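You operate a simulated robot arm through the tools that you are given. There is no shell and no other tool. Be economical: measure what you need, move in short steps, check, and stop when the job is done.

The job below is to be done with a simulated robot arm. You get a single attempt, and the scene is never put back.

TASK
Fetch the large pink tape roll and set it on the grey table top. Put the 3 wooden wedge with a handle from the maroon table top on the grey table top and the 5 wooden wedge with a handle on the low shelf of the grey table. Do these in any order. Set down upright: wooden wedge with a handle.

It is judged by the outcome, as a careful person would: the job done as asked, and still so three seconds after it is handed in. It fails if anything else is knocked over, pushed out of place, dropped, spilled or broken.

THE ROBOT
A 6-joint arm with a two-finger parallel gripper on a trunk, on a base that drives. Base frame: it is fixed to the floor where the robot stands at the start and does not move with it; the origin is under the middle of the robot, x ahead of it, y to its left, z up; the surface under the hand at the start is at about z = 850. Units: mm, rad, N and s.
Its first joint turns from -2.897 to 2.897 rad. Places, roughly: grey table top [-100, -3300, 800]; large pink tape roll [1250, -500, 750]; low shelf of the grey table [0, -3300, 300]. Payload 3.43 kg.
The tool frame sits at the grasp point between the pads (the TCP): z along the fingers, y along the line on which they close. The tips reach 34 mm beyond it. The gripper opens to 128 mm. The fingers are 24 mm wide and 12 mm thick; the gripper's body (48 by 130 mm) begins 96 mm behind the TCP.
Orientation is that of the tool frame in the base frame, as a unit quaternion [w, x, y, z]. With the fingers straight down and closing along the base's y, the tool's x points along the base's -x, its y along +y and its z along -z.

THE INTERFACE
- The arm moves only by the tool move_arm. Its argument "steps" is a list of rows, each an object of numbers (a shift or turn left out is 0, a gripper value left out holds the last): "ax", "ay", "az": the turn, a rotation vector about the base's x, y, z in rad; "tx", "ty", "tz": the shift along the base's x, y, z in mm; "fingers": the finger opening in mm, from 0 to 128. In form: [{"ax": .., "ay": .., "az": .., "tx": .., "ty": .., "tz": .., "fingers": ..}, ...]. A call has 1 to 10 rows; each row is the pose to reach, as a shift and turn from the pose commanded when the call began. A row lasts 0.2 s, in which the tool goes at most 50 mm and 0.15 rad; a call with a longer step from one row to the next is refused whole, and so is a gripper value outside its range. Where a pose cannot be reached the arm comes as near as it can. A force on the tool above 40 N (or 10 N above the force at the start of the call, whichever is more), or a blocked arm, ends the call early, and 0.2 s more pass. The fingers move at their own pace (about 153 mm/s each) and stop on an object; they squeeze with about 37 N. The grip force told is the motor's: it shows also when the fingers shut on nothing. Time passes only in rows, and 0.2 s behind the last, so rows that repeat a pose let the fingers close. The reply holds the time, the measured pose of the TCP, the force on the tool along the base axes, the opening and the grip force, in the units named above and with some noise, with the torque about the TCP (base axes, N m) and any sound that the robot's microphone picked up.
- Cameras (640 x 400 px; columns grow to the right, rows downward): "scene" is now at [170.9, 233.5, 1220.7]; the picture's right is [0.14, -0.99, 0.00], its down [-0.36, -0.05, -0.93] and it looks along [0.92, 0.13, -0.36] (base axes); focal length 249 px, centre (320, 200). "wrist" rides on the gripper at [76, -11, -160] in the tool frame; the picture's right is [0.15, 0.99, 0.00], its down [-0.88, 0.13, -0.46] and it looks along [-0.45, 0.07, 0.89] (tool axes); focal length 234 px, centre (320, 200). There is no depth. A picture from a camera that has moved, and an enlarged one, comes with that camera's place and axes in the base frame and with its lens.
- grab_frame(camera): a new picture of that camera. The clock stands still meanwhile.
- roll_base(legs): drives the robot by 1 to 6 legs, each [ahead, left, turn to the left] in mm, mm and rad, along the robot's own axes; the way and the turn of a leg run together, so that a leg with both is an arc; at most 1500 mm and 3.142 rad a leg. The arm and the cameras ride along, it lands a little off, and it stops where it bumps. It gives what a move gives.
- pan_tilt(pan, tilt): turns the head with the scene camera to pan (to the left, within 2.496 rad either way) and tilt (down, from -0.506 to 1.204), counted from straight ahead of the robot. It gives what a move gives.
- inspect(camera, box): a new picture of the part [left, top, right, bottom] of that camera's present view, enlarged. The clock stands still meanwhile.
- hand_in(): hands the job in; it is judged then, once.

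Go step by step. Nothing tells you exact positions but the pictures and the camera data: compare them with the known pose of the tool, close in by small moves and look again before you grip or let go. The budget is 165 turns and 128 pictures, counting those below and the enlarged ones. Unless the task says otherwise, let go and move clear before handing in, and close with one line.

The tools are called after ">>>" as a command line: name --argument value ..., lists and objects as JSON in quotes. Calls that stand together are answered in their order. move_arm: Moves the arm, as the interface text tells. Its arguments: {"type":"object","properties":{"steps":{"type":"array","items":{"type":"object","properties":{"ax":{"type":"number"},"ay":{"type":"number"},"az":{"type":"number"},"tx":{"type":"number"},"ty":{"type":"number"},"tz":{"type":"number"},"fingers":{"type":"number"}}}}},"required":["steps"]} The other tools are called the same way: roll_base (legs) drives the base; pan_tilt (pan, tilt) turns the head that bears the scene camera; grab_frame (camera) takes a picture; inspect (camera, box) takes an enlarged picture of a part of a camera's view; hand_in () hands the job in.

At the start:

```text
time: 0.0
position: [512.1, 403.0, 1085.4]
ee_rot: [0.001, 0.0, 1.0, 0.0]
wrist_force: [0.6, -0.6, -0.3]
ft_torque: [0.0, -0.01, 0.01]
grip_width: 128.0
grasp_force: 0.0
robot x, y, heading: [0.6, 0.3, 0.002]
head pan, tilt: [0.143, 0.367]
```

scene: 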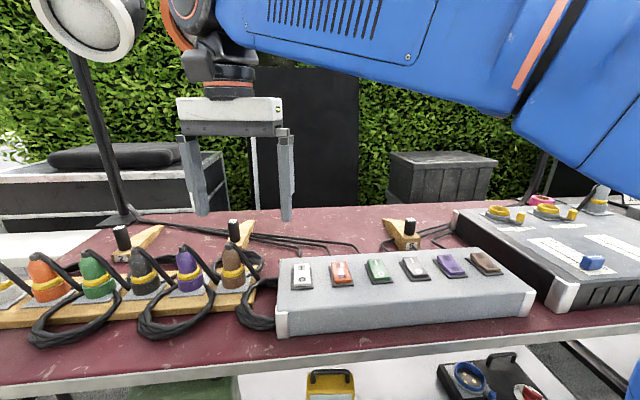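
wrist: 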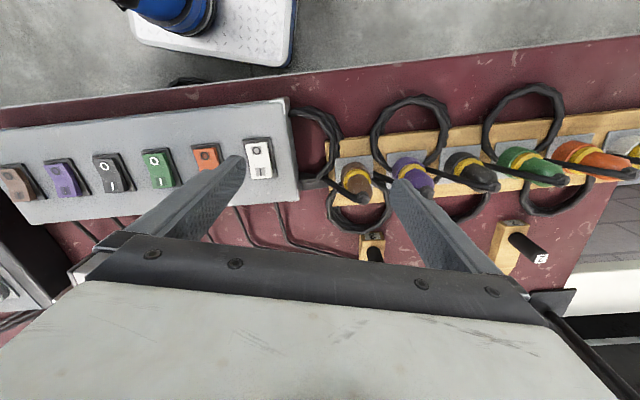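

I see three wooden wedges with black handles at the back of the maroon table; I'll look closer at them for labels and around for others.

>>> inspect --camera "scene" --box '[80, 190, 460, 300]'

>>> inspect --camera "wrist" --box '[320, 180, 640, 320]'

>>> pan_tilt --pan -0.6 --tilt 0.5

>>> grab_frame --camera "scene"

```text
1.68 times, centred on (270, 245) of scene
camera zoom: at [170.9, 233.5, 1220.7], right [0.14, -0.99, 0.0], down [-0.36, -0.05, -0.93], along [0.92, 0.13, -0.36], focal length 420 px, centre (404, 124)
```

zoom: 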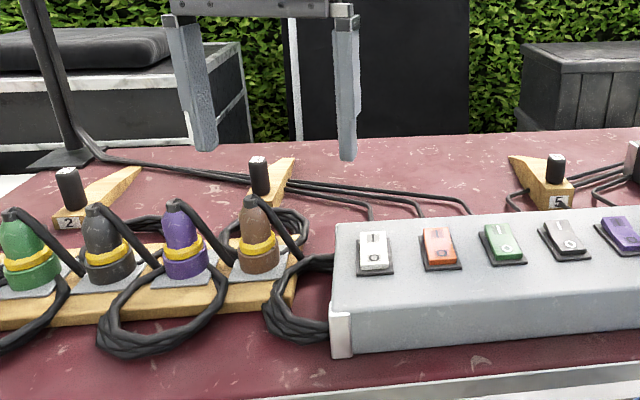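

```text
2.00 times, centred on (480, 250) of wrist
camera zoom: at [437.2, 391.5, 1244.9], right [-0.15, 0.99, 0.0], down [0.88, 0.13, 0.46], along [0.45, 0.07, -0.89], focal length 468 px, centre (0, 100)
```

zoom: 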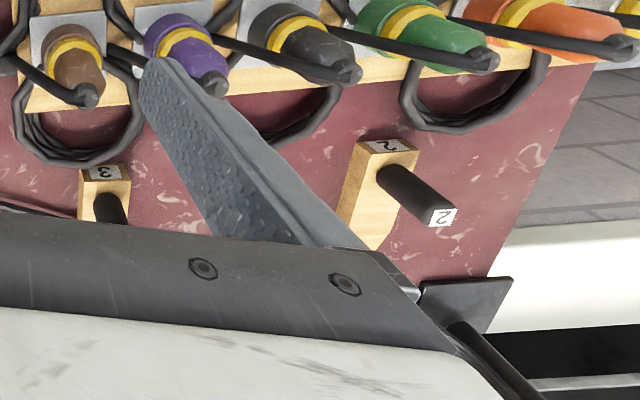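

```text
time: 1.1
position: [513.5, 404.2, 1084.5]
ee_rot: [0.0, 0.0, 1.0, 0.0]
wrist_force: [-0.4, 0.5, 0.8]
ft_torque: [-0.02, 0.0, -0.01]
grip_width: 127.9
grasp_force: 0.0
robot x, y, heading: [-1.4, 1.3, -0.003]
head pan, tilt: [-0.6, 0.499]
```

```text
123 pictures are left
camera scene: at [154.0, 169.0, 1208.5], right [-0.56, -0.83, 0.0], down [-0.4, 0.27, -0.88], along [0.72, -0.5, -0.48], focal length 249 px, centre (320, 200)
```

scene: 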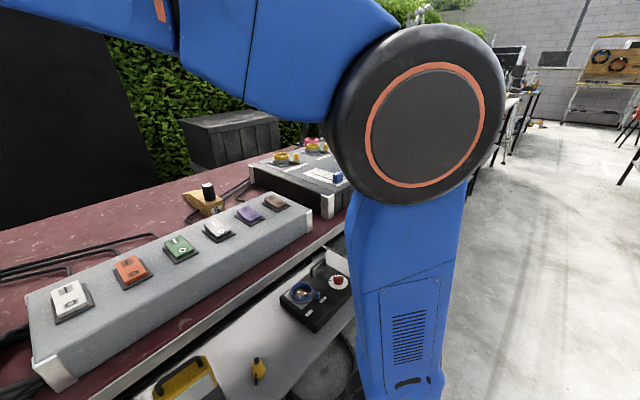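

The wedges carry numbers: 2, 3 and 5 stand on the maroon table. Next I look for the tape roll and around toward the grey table.

>>> inspect --camera "scene" --box '[180, 120, 360, 230]'

>>> pan_tilt --pan -1.5 --tilt 0.25

>>> grab_frame --camera "scene"

>>> pan_tilt --pan -2.3 --tilt 0.3

>>> grab_frame --camera "scene"

>>> pan_tilt --pan 1.5 --tilt 0.5

>>> grab_frame --camera "scene"

```text
3.56 times, centred on (270, 175) of scene
camera zoom: at [154.0, 169.0, 1208.5], right [-0.56, -0.83, 0.0], down [-0.4, 0.27, -0.88], along [0.72, -0.5, -0.48], focal length 886 px, centre (498, 289)
```

zoom: 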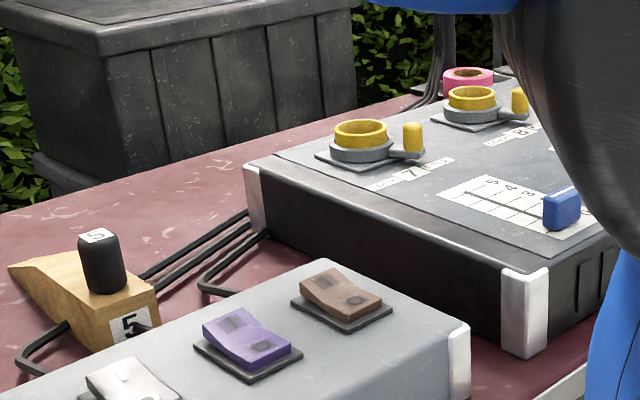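

```text
time: 2.3
position: [511.7, 402.8, 1084.6]
ee_rot: [0.0, 0.001, 1.0, 0.0]
wrist_force: [0.7, 0.0, -0.1]
ft_torque: [0.01, 0.01, -0.01]
grip_width: 127.8
grasp_force: 0.0
robot x, y, heading: [1.7, -0.6, -0.003]
head pan, tilt: [-1.499, 0.25]
```

```text
121 pictures are left
camera scene: at [85.7, 127.2, 1231.6], right [-1.0, -0.07, 0.0], down [-0.02, 0.25, -0.97], along [0.07, -0.97, -0.25], focal length 249 px, centre (320, 200)
```

scene: 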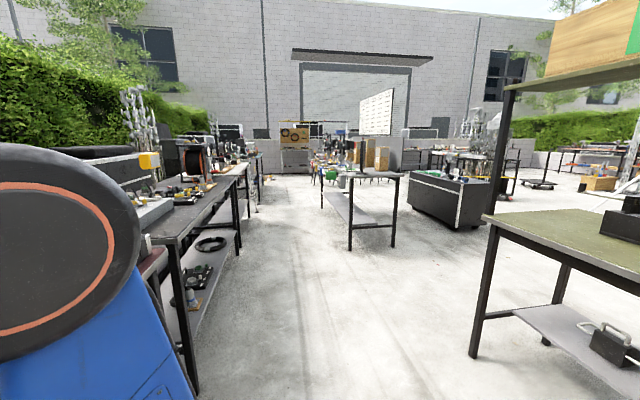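

```text
time: 3.4
position: [512.4, 403.4, 1085.9]
ee_rot: [0.001, 0.0, 1.0, 0.0]
wrist_force: [-0.8, -0.2, -0.4]
ft_torque: [0.0, 0.0, -0.01]
grip_width: 128.2
grasp_force: 0.0
robot x, y, heading: [0.3, -0.3, 0.001]
head pan, tilt: [-2.3, 0.3]
```

```text
120 pictures are left
camera scene: at [16.7, 150.7, 1226.9], right [-0.75, 0.67, 0.0], down [0.2, 0.22, -0.96], along [-0.64, -0.71, -0.3], focal length 249 px, centre (320, 200)
```

scene: 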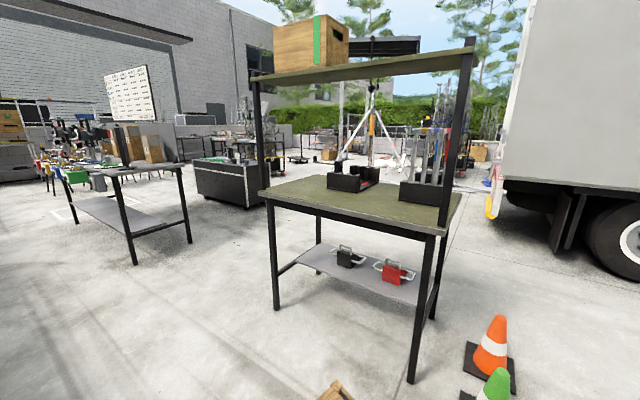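

```text
time: 6.6
position: [512.6, 404.3, 1084.3]
ee_rot: [0.0, 0.0, 1.0, 0.0]
wrist_force: [0.0, -0.1, 0.5]
ft_torque: [-0.04, 0.0, -0.02]
grip_width: 127.8
grasp_force: 0.0
robot x, y, heading: [0.1, 1.7, -0.005]
head pan, tilt: [1.499, 0.499]
```

```text
119 pictures are left
camera scene: at [85.4, 311.1, 1208.5], right [1.0, -0.07, 0.0], down [-0.03, -0.48, -0.88], along [0.06, 0.88, -0.48], focal length 249 px, centre (320, 200)
```

scene: 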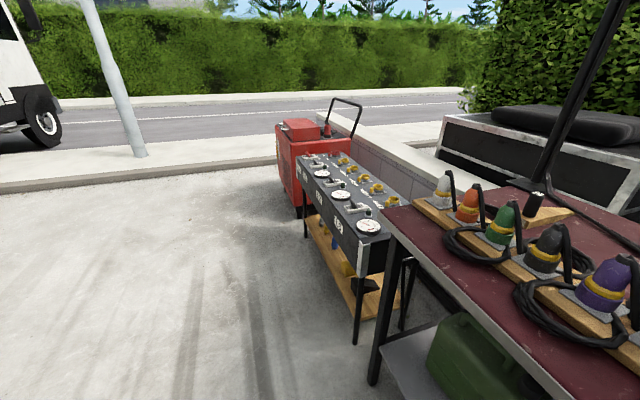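

The grey table is the one behind-right at (-100,-3300). First I look closely at wedge 5, wedge 3 and the tape to measure them.

>>> pan_tilt --pan 0.1 --tilt 0.45

>>> inspect --camera "scene" --box '[340, 160, 440, 222]'

>>> inspect --camera "scene" --box '[180, 160, 280, 222]'

```text
time: 8.1
position: [511.4, 403.4, 1084.4]
ee_rot: [0.001, 0.0, 1.0, 0.0]
wrist_force: [-1.0, -0.5, 0.1]
ft_torque: [0.03, 0.01, -0.01]
grip_width: 127.9
grasp_force: 0.0
robot x, y, heading: [1.4, 3.2, -0.002]
head pan, tilt: [0.099, 0.45]
```

```text
6.40 times, centred on (390, 191) of scene
camera zoom: at [170.4, 229.5, 1213.0], right [0.1, -0.99, 0.0], down [-0.43, -0.04, -0.9], along [0.9, 0.09, -0.44], focal length 1595 px, centre (-128, 258)
```

zoom: 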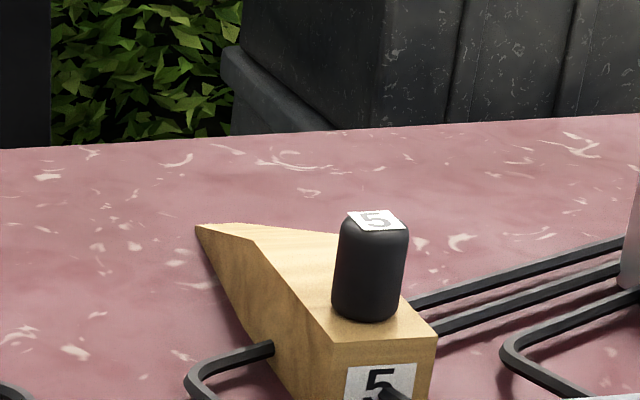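

```text
6.40 times, centred on (230, 191) of scene
camera zoom: at [170.4, 229.5, 1213.0], right [0.1, -0.99, 0.0], down [-0.43, -0.04, -0.9], along [0.9, 0.09, -0.44], focal length 1595 px, centre (896, 258)
```

zoom: 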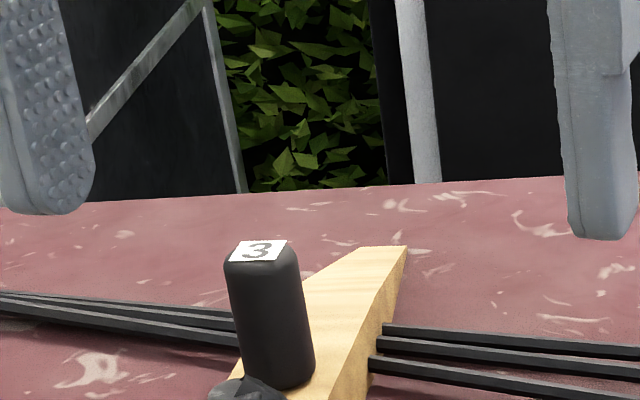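

Wedge 5's handle top is at about (825,75,922), with the block top near 878. I'll tilt the tool 45° forward and go to a pregrasp pose behind and above it.

>>> move_arm --steps '[{"ty": -40, "tx": 24, "ay": -0.09, "fingers": 80}, {"ty": -80, "tx": 48, "ay": -0.18}, {"ty": -120, "tx": 72, "ay": -0.27}, {"ty": -160, "tx": 96, "ay": -0.36}, {"ty": -200, "tx": 120, "ay": -0.45, "tz": -10}, {"ty": -240, "tx": 145, "ay": -0.54, "tz": -25}, {"ty": -280, "tx": 170, "ay": -0.63, "tz": -45}, {"ty": -310, "tx": 195, "ay": -0.71, "tz": -65}, {"ty": -328, "tx": 217, "ay": -0.785, "tz": -85}]'

>>> grab_frame --camera "wrist"

>>> grab_frame --camera "scene"

```text
refused: row 7 steps farther than a row can; nothing moved
```

```text
116 pictures are left
camera wrist: at [437.2, 391.5, 1244.9], right [-0.15, 0.99, 0.0], down [0.88, 0.13, 0.46], along [0.45, 0.07, -0.89], focal length 234 px, centre (320, 200)
```

wrist: 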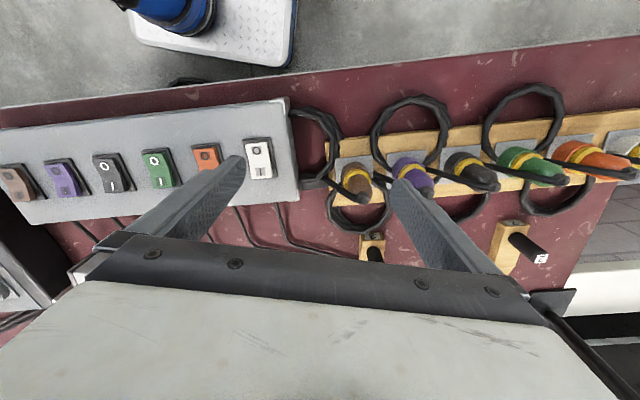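

```text
115 pictures are left
camera scene: at [170.4, 229.5, 1213.0], right [0.1, -0.99, 0.0], down [-0.43, -0.04, -0.9], along [0.9, 0.09, -0.44], focal length 249 px, centre (320, 200)
```

scene: 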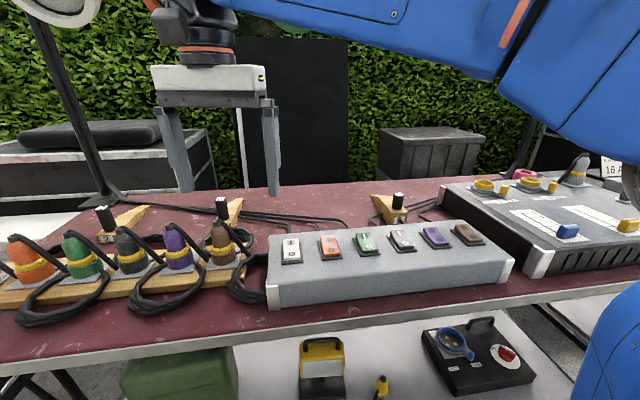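

The move was refused for one over-long step, so I resend it with smaller steps.

>>> move_arm --steps '[{"ty": -33, "tx": 22, "ay": -0.08, "fingers": 80}, {"ty": -66, "tx": 44, "ay": -0.16}, {"ty": -99, "tx": 66, "ay": -0.24}, {"ty": -132, "tx": 88, "ay": -0.32}, {"ty": -165, "tx": 110, "ay": -0.4, "tz": -5}, {"ty": -198, "tx": 132, "ay": -0.48, "tz": -15}, {"ty": -231, "tx": 154, "ay": -0.56, "tz": -30}, {"ty": -264, "tx": 176, "ay": -0.64, "tz": -48}, {"ty": -297, "tx": 197, "ay": -0.72, "tz": -66}, {"ty": -328, "tx": 217, "ay": -0.785, "tz": -85}]'

>>> grab_frame --camera "wrist"

>>> grab_frame --camera "scene"

```text
time: 10.3
position: [728.7, 73.3, 1001.1]
ee_rot: [0.382, -0.001, 0.924, 0.0]
wrist_force: [0.4, 0.7, 0.1]
ft_torque: [0.02, 0.01, 0.0]
grip_width: 80.1
grasp_force: 0.0
robot x, y, heading: [0.6, 2.1, 0.001]
head pan, tilt: [0.099, 0.45]
```

```text
114 pictures are left
camera wrist: at [563.2, 61.1, 1059.8], right [-0.1, 0.99, -0.1], down [0.3, 0.13, 0.94], along [0.95, 0.07, -0.31], focal length 234 px, centre (320, 200)
```

wrist: 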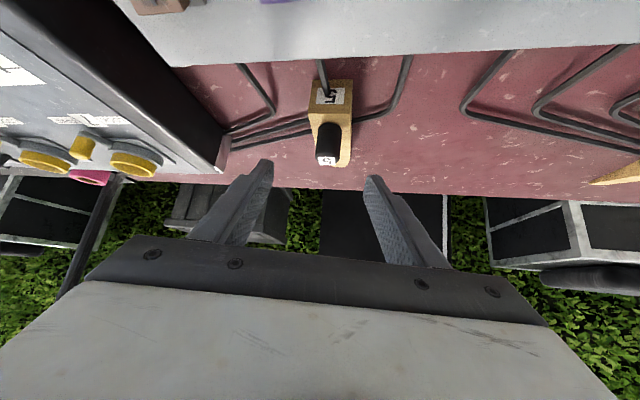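

```text
113 pictures are left
camera scene: at [170.3, 229.4, 1213.0], right [0.1, -0.99, 0.0], down [-0.43, -0.04, -0.9], along [0.9, 0.09, -0.44], focal length 249 px, centre (320, 200)
```

scene: 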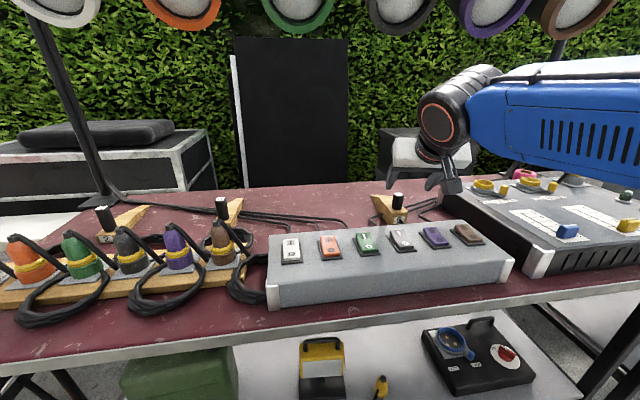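

The wrist view puts the handle at (825,80), as estimated. I move in along the tool axis with the fingers open.

>>> move_arm --steps '[{"tx": 28, "ty": 2, "tz": -28}, {"tx": 56, "ty": 5, "tz": -56}, {"tx": 84, "ty": 6, "tz": -84}]'

>>> grab_frame --camera "wrist"

>>> inspect --camera "scene" --box '[340, 140, 480, 228]'

```text
time: 11.1
position: [814.1, 81.3, 915.7]
ee_rot: [0.382, 0.0, 0.924, 0.0]
wrist_force: [-0.4, 0.0, 0.3]
ft_torque: [0.03, 0.03, 0.0]
grip_width: 80.0
grasp_force: 0.1
robot x, y, heading: [1.9, 1.3, -0.001]
head pan, tilt: [0.099, 0.45]
```

```text
112 pictures are left
camera wrist: at [647.4, 69.5, 975.7], right [-0.1, 0.99, -0.1], down [0.3, 0.13, 0.94], along [0.95, 0.07, -0.31], focal length 234 px, centre (320, 200)
```

wrist: 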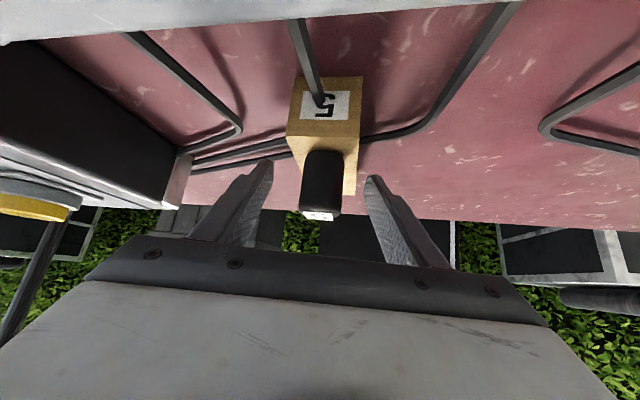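

```text
4.55 times, centred on (410, 184) of scene
camera zoom: at [170.1, 229.3, 1213.1], right [0.1, -1.0, 0.0], down [-0.43, -0.04, -0.9], along [0.9, 0.09, -0.44], focal length 1133 px, centre (-89, 273)
```

zoom: 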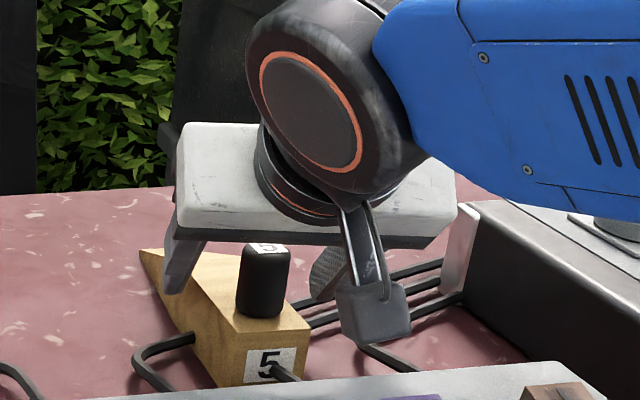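

Two estimates of the handle's distance disagree (786 against 824), so I zoom the wrist view before gripping.

>>> inspect --camera "wrist" --box '[240, 60, 400, 260]'

```text
2.00 times, centred on (320, 160) of wrist
camera zoom: at [647.4, 69.5, 975.7], right [-0.1, 0.99, -0.1], down [0.3, 0.13, 0.94], along [0.95, 0.07, -0.31], focal length 468 px, centre (320, 280)
```

zoom: 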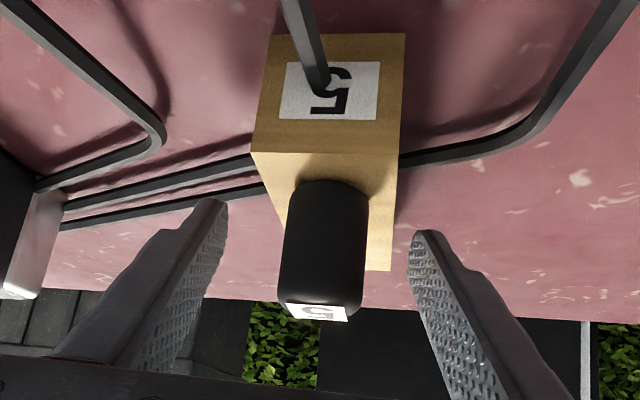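

Using the table plane, the handle centre is about (809,81), spanning z 892–931. I back up slightly to keep the fingertips above the block, then close.

>>> move_arm --steps '[{"tx": -18, "tz": 14}, {"tx": -18, "tz": 14, "fingers": 10}, {"tx": -18, "tz": 14, "fingers": 10}, {"tx": -18, "tz": 14, "fingers": 10}]'

>>> inspect --camera "wrist" --box '[240, 60, 400, 260]'

```text
time: 12.1
position: [795.1, 82.8, 929.2]
ee_rot: [0.382, 0.0, 0.924, 0.0]
wrist_force: [0.3, -1.0, 0.1]
ft_torque: [0.01, 0.06, 0.01]
grip_width: 26.9
grasp_force: 37.0
robot x, y, heading: [2.3, 2.5, -0.004]
head pan, tilt: [0.099, 0.45]
```

```text
2.00 times, centred on (320, 160) of wrist
camera zoom: at [629.7, 70.1, 990.1], right [-0.1, 0.99, -0.1], down [0.3, 0.13, 0.94], along [0.95, 0.07, -0.31], focal length 468 px, centre (320, 280)
```

zoom: 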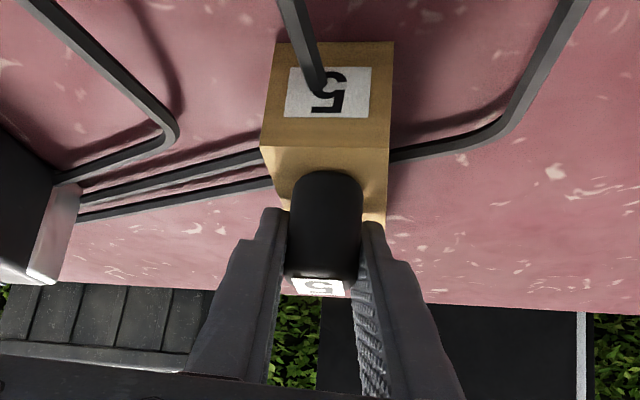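

The grip is on at 27 mm width and 37 N. I lift straight up and check.

>>> move_arm --steps '[{"tz": 15}, {"tz": 40}, {"tz": 80}, {"tz": 120}]'

>>> grab_frame --camera "wrist"

>>> grab_frame --camera "scene"

```text
time: 13.1
position: [792.3, 81.7, 1050.1]
ee_rot: [0.382, 0.0, 0.924, 0.0]
wrist_force: [-0.2, 0.2, -1.4]
ft_torque: [-0.02, 0.09, -0.02]
grip_width: 26.8
grasp_force: 37.2
robot x, y, heading: [0.1, 0.6, -0.001]
head pan, tilt: [0.099, 0.45]
```

```text
108 pictures are left
camera wrist: at [626.8, 69.2, 1110.4], right [-0.1, 0.99, -0.1], down [0.3, 0.13, 0.94], along [0.95, 0.07, -0.31], focal length 234 px, centre (320, 200)
```

wrist: 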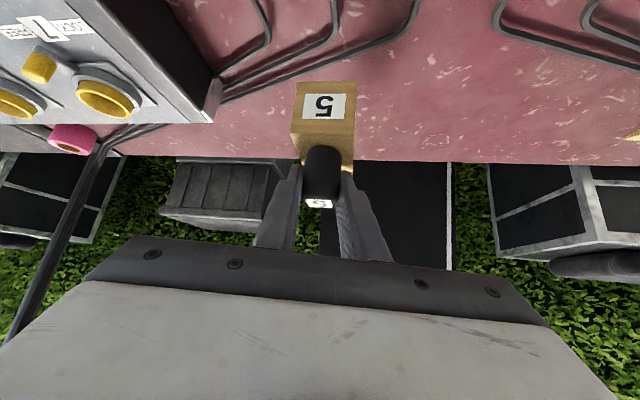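

```text
107 pictures are left
camera scene: at [170.5, 229.4, 1213.0], right [0.1, -1.0, 0.0], down [-0.43, -0.04, -0.9], along [0.9, 0.09, -0.44], focal length 249 px, centre (320, 200)
```

scene: 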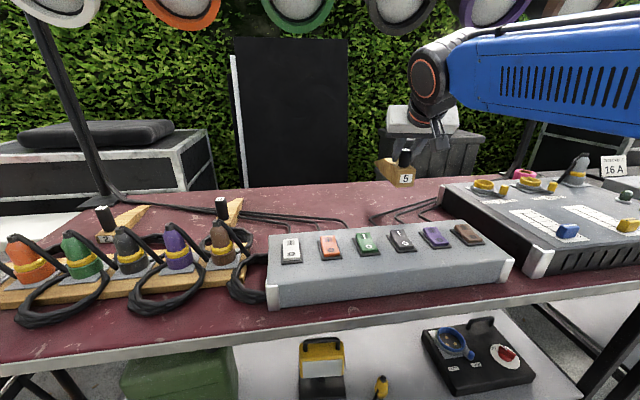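

The wedge is held level. I retract the arm, back off and turn toward the grey table.

>>> move_arm --steps '[{"tx": -40, "tz": 20}, {"tx": -80, "tz": 40, "ty": -10}, {"tx": -120, "tz": 60, "ty": -20}, {"tx": -160, "tz": 80, "ty": -30}, {"tx": -200, "tz": 90, "ty": -40}, {"tx": -240, "tz": 100, "ty": -50}, {"tx": -280, "tz": 110, "ty": -60}]'

>>> roll_base --legs '[[-250, 0, 0], [0, 0, -1.25]]'

>>> pan_tilt --pan 0 --tilt 0.3

>>> grab_frame --camera "scene"

```text
time: 14.7
position: [514.1, 22.3, 1160.2]
ee_rot: [0.382, 0.0, 0.924, 0.0]
wrist_force: [-0.9, 0.4, -2.2]
ft_torque: [-0.01, 0.11, -0.02]
grip_width: 26.9
grasp_force: 37.1
robot x, y, heading: [2.6, 1.2, 0.001]
head pan, tilt: [0.099, 0.45]
```

```text
time: 19.6
position: [-72.6, -482.3, 1159.8]
ee_rot: [0.309, 0.542, 0.748, -0.224]
wrist_force: [0.1, -0.4, -1.9]
ft_torque: [0.04, 0.04, -0.02]
grip_width: 26.9
grasp_force: 37.0
robot x, y, heading: [-255.7, -5.8, -1.255]
head pan, tilt: [0.099, 0.45]
```

```text
time: 20.3
position: [-71.9, -482.4, 1160.4]
ee_rot: [0.309, 0.542, 0.748, -0.224]
wrist_force: [-0.3, 0.0, -1.6]
ft_torque: [0.07, 0.05, -0.01]
grip_width: 26.7
grasp_force: 37.1
robot x, y, heading: [-255.6, -0.9, -1.251]
head pan, tilt: [0.0, 0.3]
```

```text
106 pictures are left
camera scene: at [7.6, -95.9, 1226.9], right [-0.95, -0.31, 0.0], down [-0.09, 0.28, -0.96], along [0.3, -0.91, -0.3], focal length 249 px, centre (320, 200)
```

scene: 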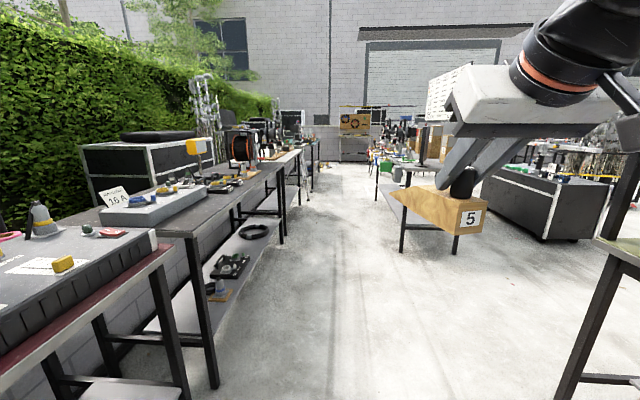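

The corridor ahead is clear; a straight drive at this heading brings me beside the grey table.

>>> roll_base --legs '[[1300, 0, 0], [1000, 0, 0]]'

>>> pan_tilt --pan -0.7 --tilt 0.4

>>> grab_frame --camera "scene"

```text
time: 31.5
position: [638.6, -2640.3, 1158.5]
ee_rot: [0.31, 0.542, 0.749, -0.224]
wrist_force: [0.5, 0.6, -1.7]
ft_torque: [0.07, 0.05, -0.01]
grip_width: 27.1
grasp_force: 37.0
robot x, y, heading: [459.0, -2159.1, -1.256]
head pan, tilt: [0.0, 0.3]
```

```text
time: 32.6
position: [638.5, -2640.9, 1159.5]
ee_rot: [0.309, 0.541, 0.749, -0.225]
wrist_force: [0.1, -0.2, -1.4]
ft_torque: [0.05, 0.01, 0.0]
grip_width: 27.0
grasp_force: 37.5
robot x, y, heading: [453.0, -2159.3, -1.255]
head pan, tilt: [-0.7, 0.4]
```

```text
105 pictures are left
camera scene: at [655.4, -2251.7, 1217.7], right [-0.93, 0.37, 0.0], down [0.14, 0.36, -0.92], along [-0.34, -0.86, -0.39], focal length 249 px, centre (320, 200)
```

scene: 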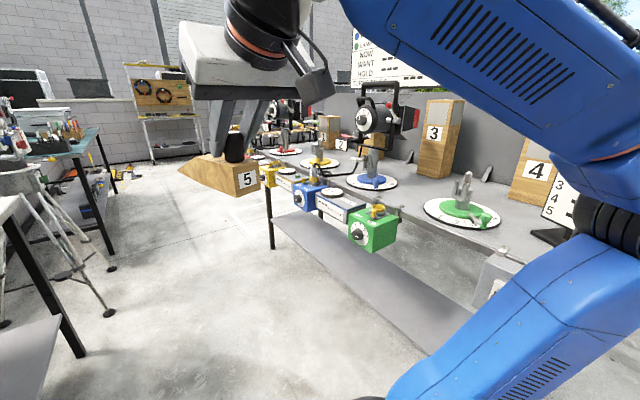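

The grey table has turntables on top, boxes hanging on its front edge and an empty low shelf. I drive on and turn partly to face it for a better look.

>>> roll_base --legs '[[850, 0, 0]]'

>>> pan_tilt --pan -1.6 --tilt 0.4

>>> grab_frame --camera "scene"

```text
time: 37.1
position: [913.1, -3437.7, 1161.5]
ee_rot: [0.311, 0.538, 0.751, -0.222]
wrist_force: [-0.7, 0.0, -1.8]
ft_torque: [0.06, 0.04, 0.02]
grip_width: 26.9
grasp_force: 37.0
robot x, y, heading: [725.4, -2959.7, -1.241]
head pan, tilt: [-0.7, 0.4]
```

```text
time: 38.3
position: [912.9, -3437.8, 1159.9]
ee_rot: [0.31, 0.538, 0.751, -0.223]
wrist_force: [-0.7, -0.4, -1.1]
ft_torque: [0.05, 0.07, 0.01]
grip_width: 27.1
grasp_force: 36.8
robot x, y, heading: [722.1, -2957.8, -1.243]
head pan, tilt: [-1.6, 0.4]
```

```text
104 pictures are left
camera scene: at [869.4, -2989.9, 1217.7], right [-0.3, 0.96, 0.0], down [0.37, 0.11, -0.92], along [-0.88, -0.27, -0.39], focal length 249 px, centre (320, 200)
```

scene: 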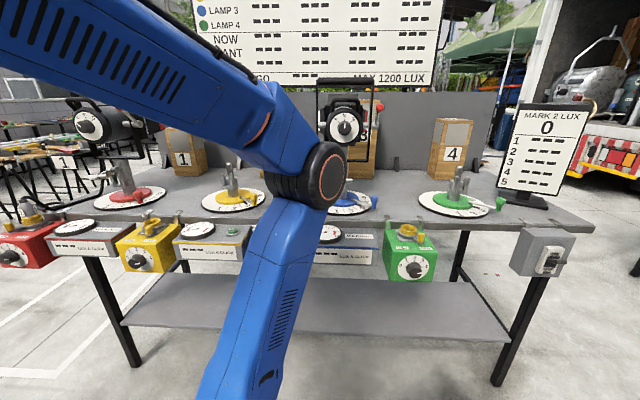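

The shelf is empty and there's a gap between the green hanging box and the grey switch box at y≈-2680, which suits the placement. I back up, shift out slightly and turn to face the table.

>>> roll_base --legs '[[-462, 100, 0], [0, 0, -1.625]]'

>>> pan_tilt --pan 0.0 --tilt 0.6

>>> grab_frame --camera "scene"

```text
time: 45.0
position: [180.8, -2648.9, 1160.2]
ee_rot: [0.051, 0.916, 0.124, -0.378]
wrist_force: [0.4, 0.0, -1.5]
ft_torque: [0.03, -0.06, 0.02]
grip_width: 26.9
grasp_force: 37.1
robot x, y, heading: [671.3, -2492.2, -2.876]
head pan, tilt: [-1.6, 0.4]
```

```text
time: 46.7
position: [181.4, -2648.6, 1160.0]
ee_rot: [0.051, 0.916, 0.123, -0.378]
wrist_force: [0.3, 0.1, -1.7]
ft_torque: [0.04, -0.07, 0.02]
grip_width: 26.8
grasp_force: 36.4
robot x, y, heading: [667.9, -2490.9, -2.876]
head pan, tilt: [0.0, 0.6]
```

```text
103 pictures are left
camera scene: at [565.4, -2747.3, 1199.5], right [-0.27, 0.96, 0.0], down [0.54, 0.15, -0.83], along [-0.8, -0.22, -0.56], focal length 249 px, centre (320, 200)
```

scene: 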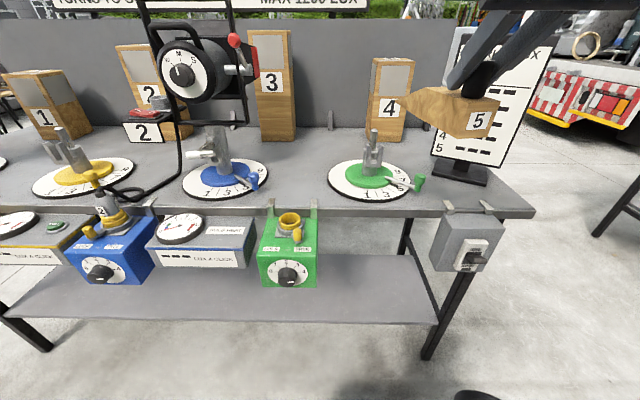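

The gap between green and grey boxes is clear. I shift 35 mm left to line up with it and lower the arm outside the table edge.

>>> roll_base --legs '[[0, 35, 0]]'

>>> move_arm --steps '[{"tz": -48}, {"tz": -96}, {"tz": -144}, {"tz": -192}, {"tz": -240}, {"tz": -288}, {"tz": -336}, {"tz": -384}, {"tz": -432}, {"tz": -480}]'

>>> grab_frame --camera "scene"

>>> grab_frame --camera "wrist"

```text
time: 47.6
position: [190.4, -2682.8, 1160.7]
ee_rot: [0.051, 0.916, 0.124, -0.379]
wrist_force: [-0.7, 0.6, -1.6]
ft_torque: [0.07, -0.06, -0.01]
grip_width: 27.1
grasp_force: 37.2
robot x, y, heading: [682.9, -2523.3, -2.872]
head pan, tilt: [0.0, 0.6]
```

```text
time: 49.8
position: [176.4, -2715.9, 789.0]
ee_rot: [0.051, 0.916, 0.123, -0.378]
wrist_force: [-0.8, 0.0, -0.8]
ft_torque: [0.0, 0.02, -0.04]
grip_width: 10.1
grasp_force: 0.2
out of reach, approached as far as the arm can: row 8, 9, 10
robot x, y, heading: [681.1, -2524.0, -2.873]
head pan, tilt: [0.0, 0.6]
```

```text
102 pictures are left
camera scene: at [574.6, -2780.9, 1199.5], right [-0.27, 0.96, 0.0], down [0.54, 0.15, -0.83], along [-0.8, -0.22, -0.56], focal length 249 px, centre (320, 200)
```

scene: 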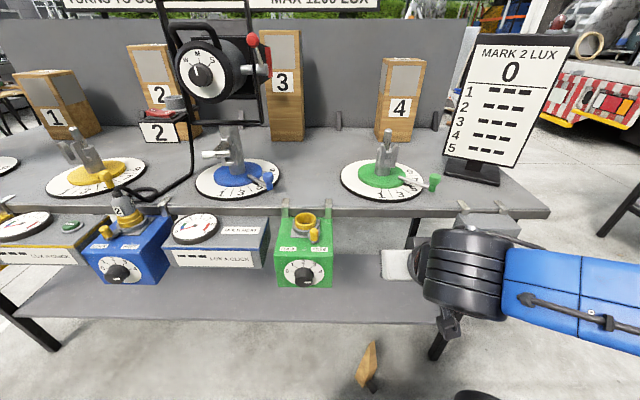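

```text
101 pictures are left
camera wrist: at [334.5, -2662.0, 850.4], right [0.36, -0.93, -0.1], down [-0.26, -0.21, 0.94], along [-0.9, -0.32, -0.31], focal length 234 px, centre (320, 200)
```

wrist: 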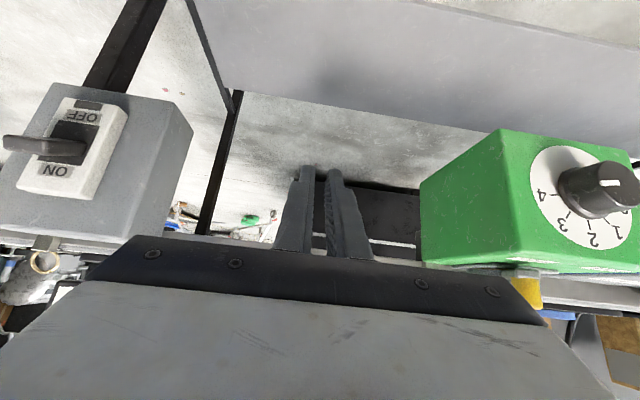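

The wedge has slipped out and lies on the floor in front of the shelf, probably after catching the table edge. I lift the arm and look at it in order to recover it.

>>> inspect --camera "scene" --box '[280, 310, 460, 400]'

>>> move_arm --steps '[{"tz": 0, "fingers": 60}, {"tz": 40}, {"tz": 80}, {"tz": 120}]'

>>> pan_tilt --pan 0.0 --tilt 1.0

>>> grab_frame --camera "scene"

```text
3.56 times, centred on (370, 355) of scene
camera zoom: at [574.6, -2780.9, 1199.5], right [-0.27, 0.96, 0.0], down [0.54, 0.15, -0.83], along [-0.8, -0.22, -0.56], focal length 886 px, centre (142, -351)
```

zoom: 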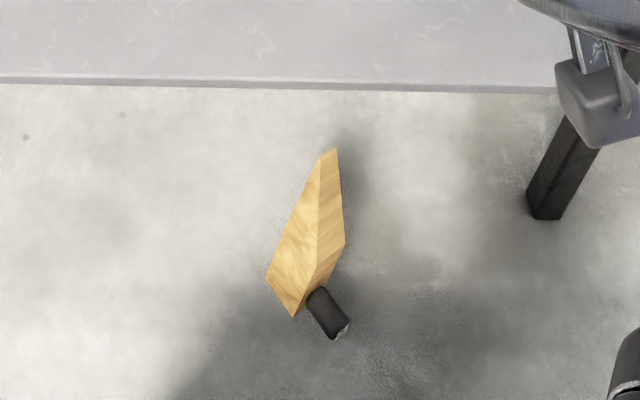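

```text
time: 50.8
position: [175.1, -2716.5, 908.8]
ee_rot: [0.052, 0.916, 0.125, -0.378]
wrist_force: [0.2, -0.3, 0.4]
ft_torque: [0.0, 0.0, 0.01]
grip_width: 60.2
grasp_force: 0.0
robot x, y, heading: [680.7, -2524.0, -2.874]
head pan, tilt: [0.0, 0.6]
```

```text
time: 51.6
position: [174.2, -2717.0, 907.4]
ee_rot: [0.051, 0.916, 0.124, -0.379]
wrist_force: [0.8, -0.1, 0.5]
ft_torque: [0.0, -0.03, -0.02]
grip_width: 60.0
grasp_force: 0.1
robot x, y, heading: [679.3, -2522.7, -2.874]
head pan, tilt: [0.0, 1.0]
```

```text
99 pictures are left
camera scene: at [592.8, -2776.0, 1167.5], right [-0.27, 0.96, 0.0], down [0.81, 0.22, -0.54], along [-0.52, -0.14, -0.84], focal length 249 px, centre (320, 200)
```

scene: 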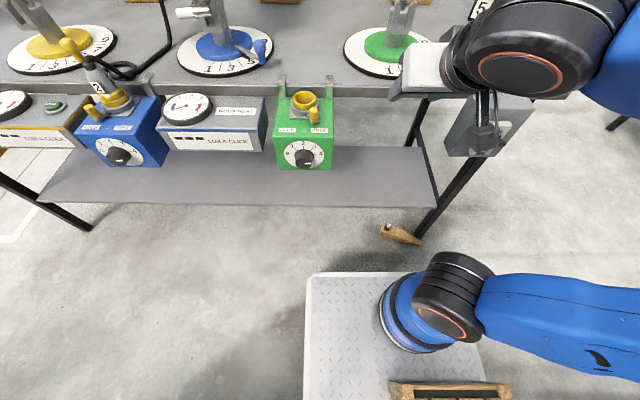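

The wedge came to rest on the floor near the table's front leg. I zoom in on it.

>>> inspect --camera "scene" --box '[350, 190, 450, 252]'

>>> grab_frame --camera "wrist"

```text
6.40 times, centred on (400, 221) of scene
camera zoom: at [592.8, -2776.0, 1167.5], right [-0.27, 0.96, 0.0], down [0.81, 0.22, -0.54], along [-0.52, -0.14, -0.84], focal length 1595 px, centre (-192, 66)
```

zoom: 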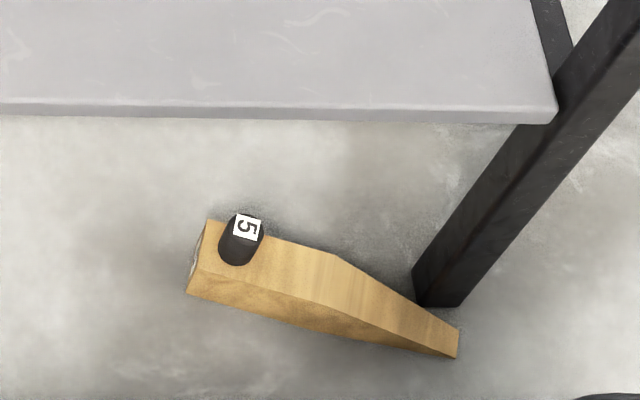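

```text
97 pictures are left
camera wrist: at [333.7, -2662.8, 968.5], right [0.36, -0.93, -0.1], down [-0.26, -0.21, 0.94], along [-0.9, -0.32, -0.31], focal length 234 px, centre (320, 200)
```

wrist: 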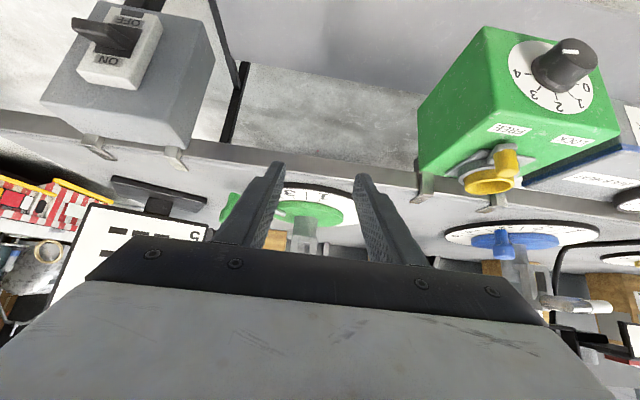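

Good luck: the wedge stands upright on the floor, handle at about (-29,-2599), its long end roughly parallel to the shelf edge. I move the base back 60 and right 114 to pick it up at a good distance from the arm's axis.

>>> roll_base --legs '[[-70, -90, 0]]'

>>> pan_tilt --pan -0.1 --tilt 0.95

>>> grab_frame --camera "scene"

```text
time: 52.8
position: [220.8, -2611.8, 909.5]
ee_rot: [0.051, 0.916, 0.124, -0.379]
wrist_force: [0.4, 1.0, -0.1]
ft_torque: [-0.02, 0.01, 0.0]
grip_width: 60.1
grasp_force: 0.1
robot x, y, heading: [722.1, -2418.5, -2.871]
head pan, tilt: [0.0, 1.0]
```

```text
time: 53.5
position: [220.8, -2611.6, 909.9]
ee_rot: [0.051, 0.916, 0.124, -0.379]
wrist_force: [-0.2, 0.1, -0.5]
ft_torque: [0.01, -0.02, -0.02]
grip_width: 60.2
grasp_force: 0.1
robot x, y, heading: [724.3, -2417.4, -2.874]
head pan, tilt: [-0.099, 0.949]
```

```text
96 pictures are left
camera scene: at [633.3, -2664.4, 1171.0], right [-0.17, 0.99, 0.0], down [0.8, 0.14, -0.58], along [-0.57, -0.1, -0.81], focal length 249 px, centre (320, 200)
```

scene: 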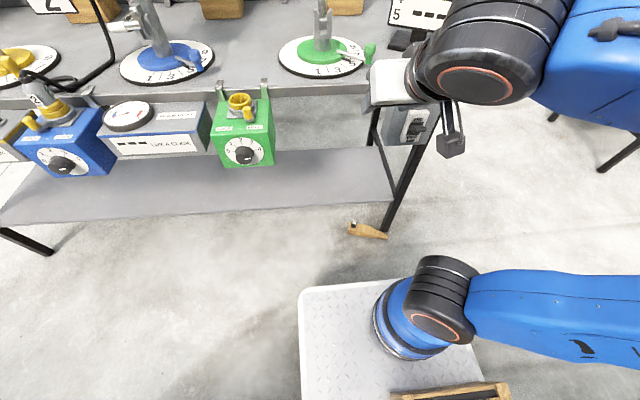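

I'll go out to a longer reach, in line with the gap between the boxes, before descending, to stay clear of the arm's folding limit.

>>> move_arm --steps '[{"tx": -40, "ty": -33, "fingers": 80}, {"tx": -80, "ty": -66}, {"tx": -120, "ty": -99}, {"tx": -120, "ty": -99, "tz": -45}, {"tx": -120, "ty": -99, "tz": -90}, {"tx": -120, "ty": -99, "tz": -135}]'

>>> grab_frame --camera "wrist"

>>> grab_frame --camera "scene"

```text
refused: row 1 steps farther than a row can; nothing moved
```

```text
95 pictures are left
camera wrist: at [378.8, -2557.3, 968.8], right [0.36, -0.93, -0.1], down [-0.26, -0.21, 0.94], along [-0.9, -0.32, -0.31], focal length 234 px, centre (320, 200)
```

wrist: 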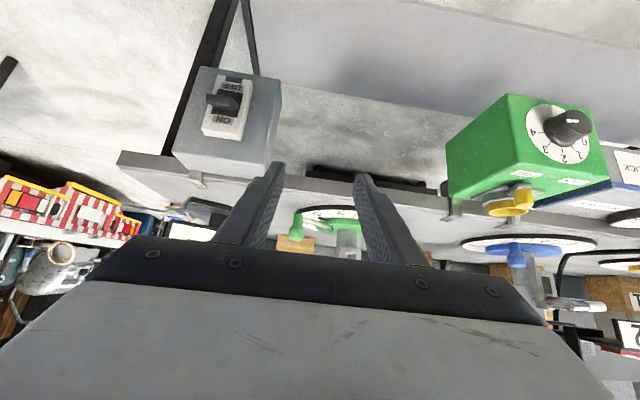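

```text
94 pictures are left
camera scene: at [633.3, -2664.4, 1171.0], right [-0.17, 0.99, 0.0], down [0.8, 0.14, -0.58], along [-0.57, -0.1, -0.81], focal length 249 px, centre (320, 200)
```

scene: 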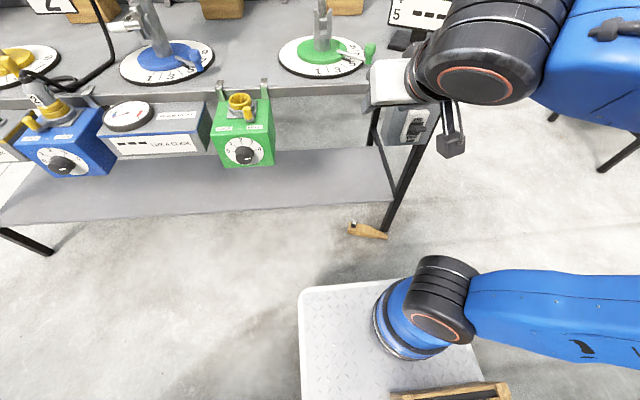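

The wrist view confirms the gap; I resend with shorter steps.

>>> move_arm --steps '[{"tx": -30, "ty": -25, "fingers": 80}, {"tx": -60, "ty": -50}, {"tx": -90, "ty": -75}, {"tx": -120, "ty": -99}, {"tx": -120, "ty": -99, "tz": -45}, {"tx": -120, "ty": -99, "tz": -90}, {"tx": -120, "ty": -99, "tz": -135}, {"tx": -120, "ty": -99, "tz": -180}, {"tx": -120, "ty": -99, "tz": -225}]'

>>> grab_frame --camera "wrist"

>>> grab_frame --camera "scene"

```text
time: 55.5
position: [98.7, -2713.0, 683.5]
ee_rot: [0.051, 0.916, 0.123, -0.378]
wrist_force: [0.3, 0.8, 0.3]
ft_torque: [-0.02, 0.02, 0.04]
grip_width: 79.7
grasp_force: 0.1
out of reach, approached as far as the arm can: row 9
robot x, y, heading: [724.2, -2418.6, -2.872]
head pan, tilt: [-0.099, 0.949]
```

```text
93 pictures are left
camera wrist: at [257.5, -2658.4, 743.4], right [0.36, -0.93, -0.1], down [-0.26, -0.21, 0.94], along [-0.9, -0.32, -0.31], focal length 234 px, centre (320, 200)
```

wrist: 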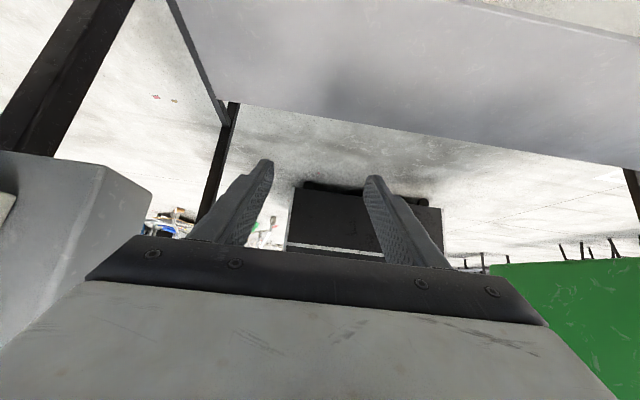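

```text
92 pictures are left
camera scene: at [633.3, -2664.3, 1171.1], right [-0.17, 0.99, 0.0], down [0.8, 0.14, -0.58], along [-0.57, -0.1, -0.81], focal length 249 px, centre (320, 200)
```

scene: 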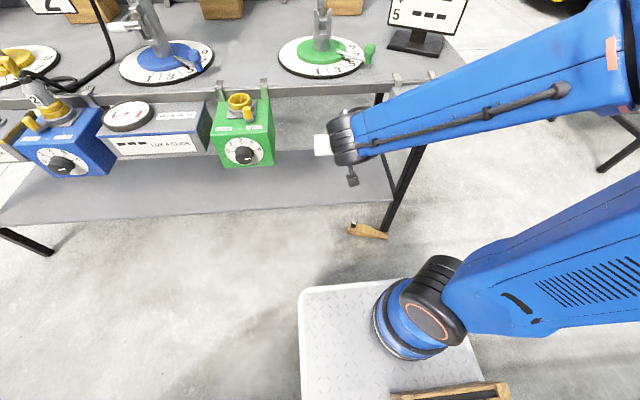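

The arm hits its folding limit; I need more stand-off from the table. I check the space behind the robot before backing up.

>>> pan_tilt --pan 2.45 --tilt 0.7

>>> grab_frame --camera "scene"

>>> pan_tilt --pan -2.45 --tilt 0.7

>>> grab_frame --camera "scene"

```text
time: 57.8
position: [98.9, -2713.5, 684.1]
ee_rot: [0.051, 0.917, 0.124, -0.377]
wrist_force: [-0.5, -0.5, 0.0]
ft_torque: [0.02, -0.01, 0.01]
grip_width: 79.7
grasp_force: 0.0
robot x, y, heading: [721.3, -2417.6, -2.878]
head pan, tilt: [2.45, 0.7]
```

```text
91 pictures are left
camera scene: at [782.4, -2687.1, 1190.8], right [-0.41, -0.91, 0.0], down [-0.59, 0.26, -0.76], along [0.7, -0.31, -0.64], focal length 249 px, centre (320, 200)
```

scene: 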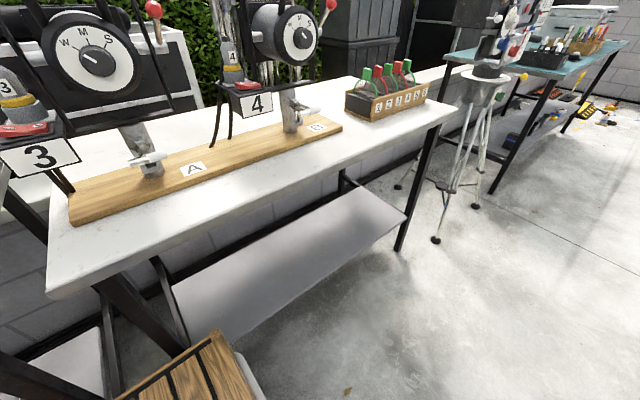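

```text
time: 61.7
position: [98.9, -2713.2, 683.5]
ee_rot: [0.051, 0.916, 0.124, -0.378]
wrist_force: [0.1, 0.0, -1.2]
ft_torque: [0.02, -0.02, -0.02]
grip_width: 79.7
grasp_force: 0.1
robot x, y, heading: [720.5, -2421.8, -2.873]
head pan, tilt: [-2.45, 0.7]
```

```text
90 pictures are left
camera scene: at [753.7, -2582.6, 1190.8], right [0.82, -0.57, 0.0], down [-0.37, -0.53, -0.76], along [0.44, 0.63, -0.64], focal length 249 px, centre (320, 200)
```

scene: 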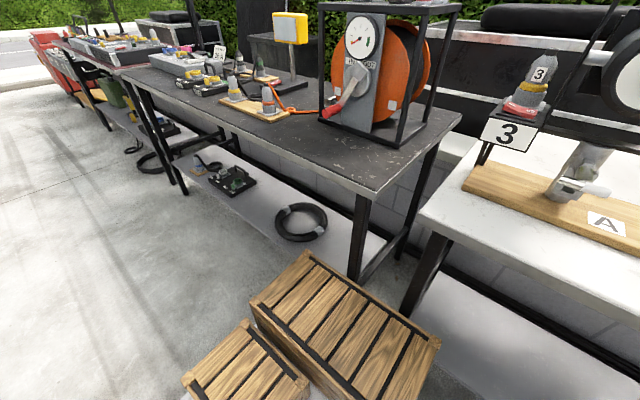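

The row behind is too close to back up. Instead I'll stand further north in the corridor facing south, and reach diagonally with the tool yaw still pointing into the shelf; first I raise the arm.

>>> move_arm --steps '[{"tz": 45}, {"tz": 90}, {"tz": 135}, {"tz": 180}, {"tz": 225}, {"tz": 225, "tx": 45, "ty": 12}, {"tz": 260, "tx": 75, "ty": 20}, {"tz": 300, "tx": 100, "ty": 30}, {"tz": 345, "tx": 115, "ty": 30}, {"tz": 390, "tx": 115, "ty": 30}]'

>>> roll_base --legs '[[0, -586, 0], [172, 0, 0], [0, 0, 1.57]]'

>>> pan_tilt --pan -0.9 --tilt 0.7

>>> grab_frame --camera "scene"

```text
time: 63.9
position: [213.1, -2681.6, 1075.4]
ee_rot: [0.052, 0.915, 0.124, -0.379]
wrist_force: [-0.1, 0.8, -0.7]
ft_torque: [-0.02, -0.03, 0.0]
grip_width: 80.1
grasp_force: 0.1
robot x, y, heading: [725.5, -2415.9, -2.873]
head pan, tilt: [-2.45, 0.7]
```

```text
time: 72.1
position: [652.2, -2412.6, 1075.1]
ee_rot: [0.301, 0.569, 0.728, -0.235]
wrist_force: [-1.3, 0.2, 0.0]
ft_torque: [0.01, 0.01, 0.03]
grip_width: 80.0
grasp_force: 0.1
robot x, y, heading: [404.7, -1891.2, -1.327]
head pan, tilt: [-2.45, 0.7]
```

```text
time: 73.7
position: [653.5, -2410.7, 1074.2]
ee_rot: [0.302, 0.569, 0.728, -0.235]
wrist_force: [0.5, -0.5, -0.7]
ft_torque: [-0.01, -0.01, 0.0]
grip_width: 79.9
grasp_force: 0.0
robot x, y, heading: [400.4, -1894.6, -1.33]
head pan, tilt: [-0.901, 0.7]
```

```text
89 pictures are left
camera scene: at [583.2, -1985.3, 1190.8], right [-0.79, 0.61, 0.0], down [0.39, 0.51, -0.76], along [-0.47, -0.6, -0.64], focal length 249 px, centre (320, 200)
```

scene: 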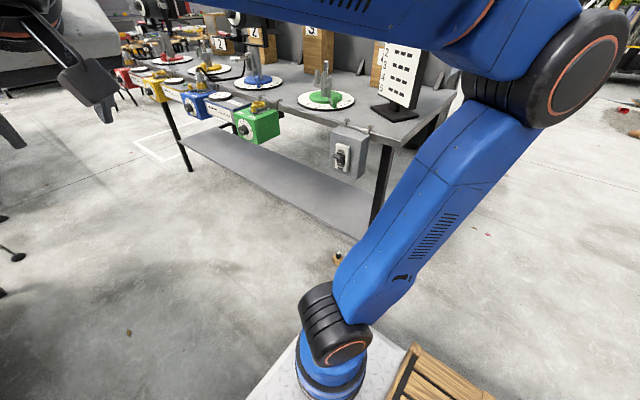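

The handle shows at (-18,-2597) again. I swing the tool round to yaw -2.73 and toward a clear descent point south-east of the gap.

>>> move_arm --steps '[{"tx": -38, "ty": -30, "az": -0.14}, {"tx": -76, "ty": -60, "az": -0.28}, {"tx": -114, "ty": -90, "az": -0.42}, {"tx": -152, "ty": -120, "az": -0.56}, {"tx": -190, "ty": -150, "az": -0.7}, {"tx": -228, "ty": -180, "az": -0.84}, {"tx": -266, "ty": -210, "az": -0.98}, {"tx": -304, "ty": -240, "az": -1.12}, {"tx": -342, "ty": -270, "az": -1.26}, {"tx": -380, "ty": -300, "az": -1.4}]'

>>> grab_frame --camera "wrist"

>>> grab_frame --camera "scene"

```text
time: 75.9
position: [271.5, -2711.7, 1074.0]
ee_rot: [0.08, 0.904, 0.19, -0.373]
wrist_force: [0.7, 1.2, 1.5]
ft_torque: [-0.06, -0.08, 0.07]
grip_width: 80.1
grasp_force: 0.0
robot x, y, heading: [404.9, -1892.1, -1.337]
head pan, tilt: [-0.901, 0.7]
```

```text
88 pictures are left
camera wrist: at [419.5, -2636.1, 1132.4], right [0.49, -0.86, -0.1], down [-0.22, -0.24, 0.95], along [-0.84, -0.44, -0.31], focal length 234 px, centre (320, 200)
```

wrist: 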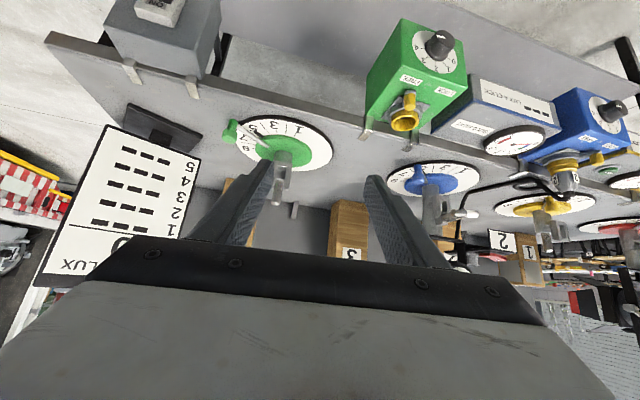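

```text
87 pictures are left
camera scene: at [583.2, -1984.8, 1190.9], right [-0.79, 0.61, 0.0], down [0.39, 0.51, -0.77], along [-0.47, -0.61, -0.64], focal length 249 px, centre (320, 200)
```

scene: 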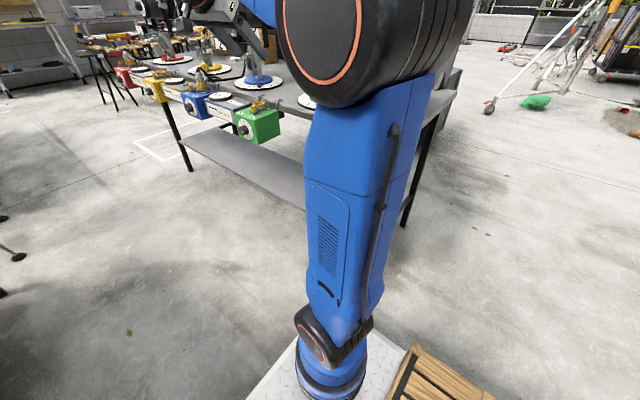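

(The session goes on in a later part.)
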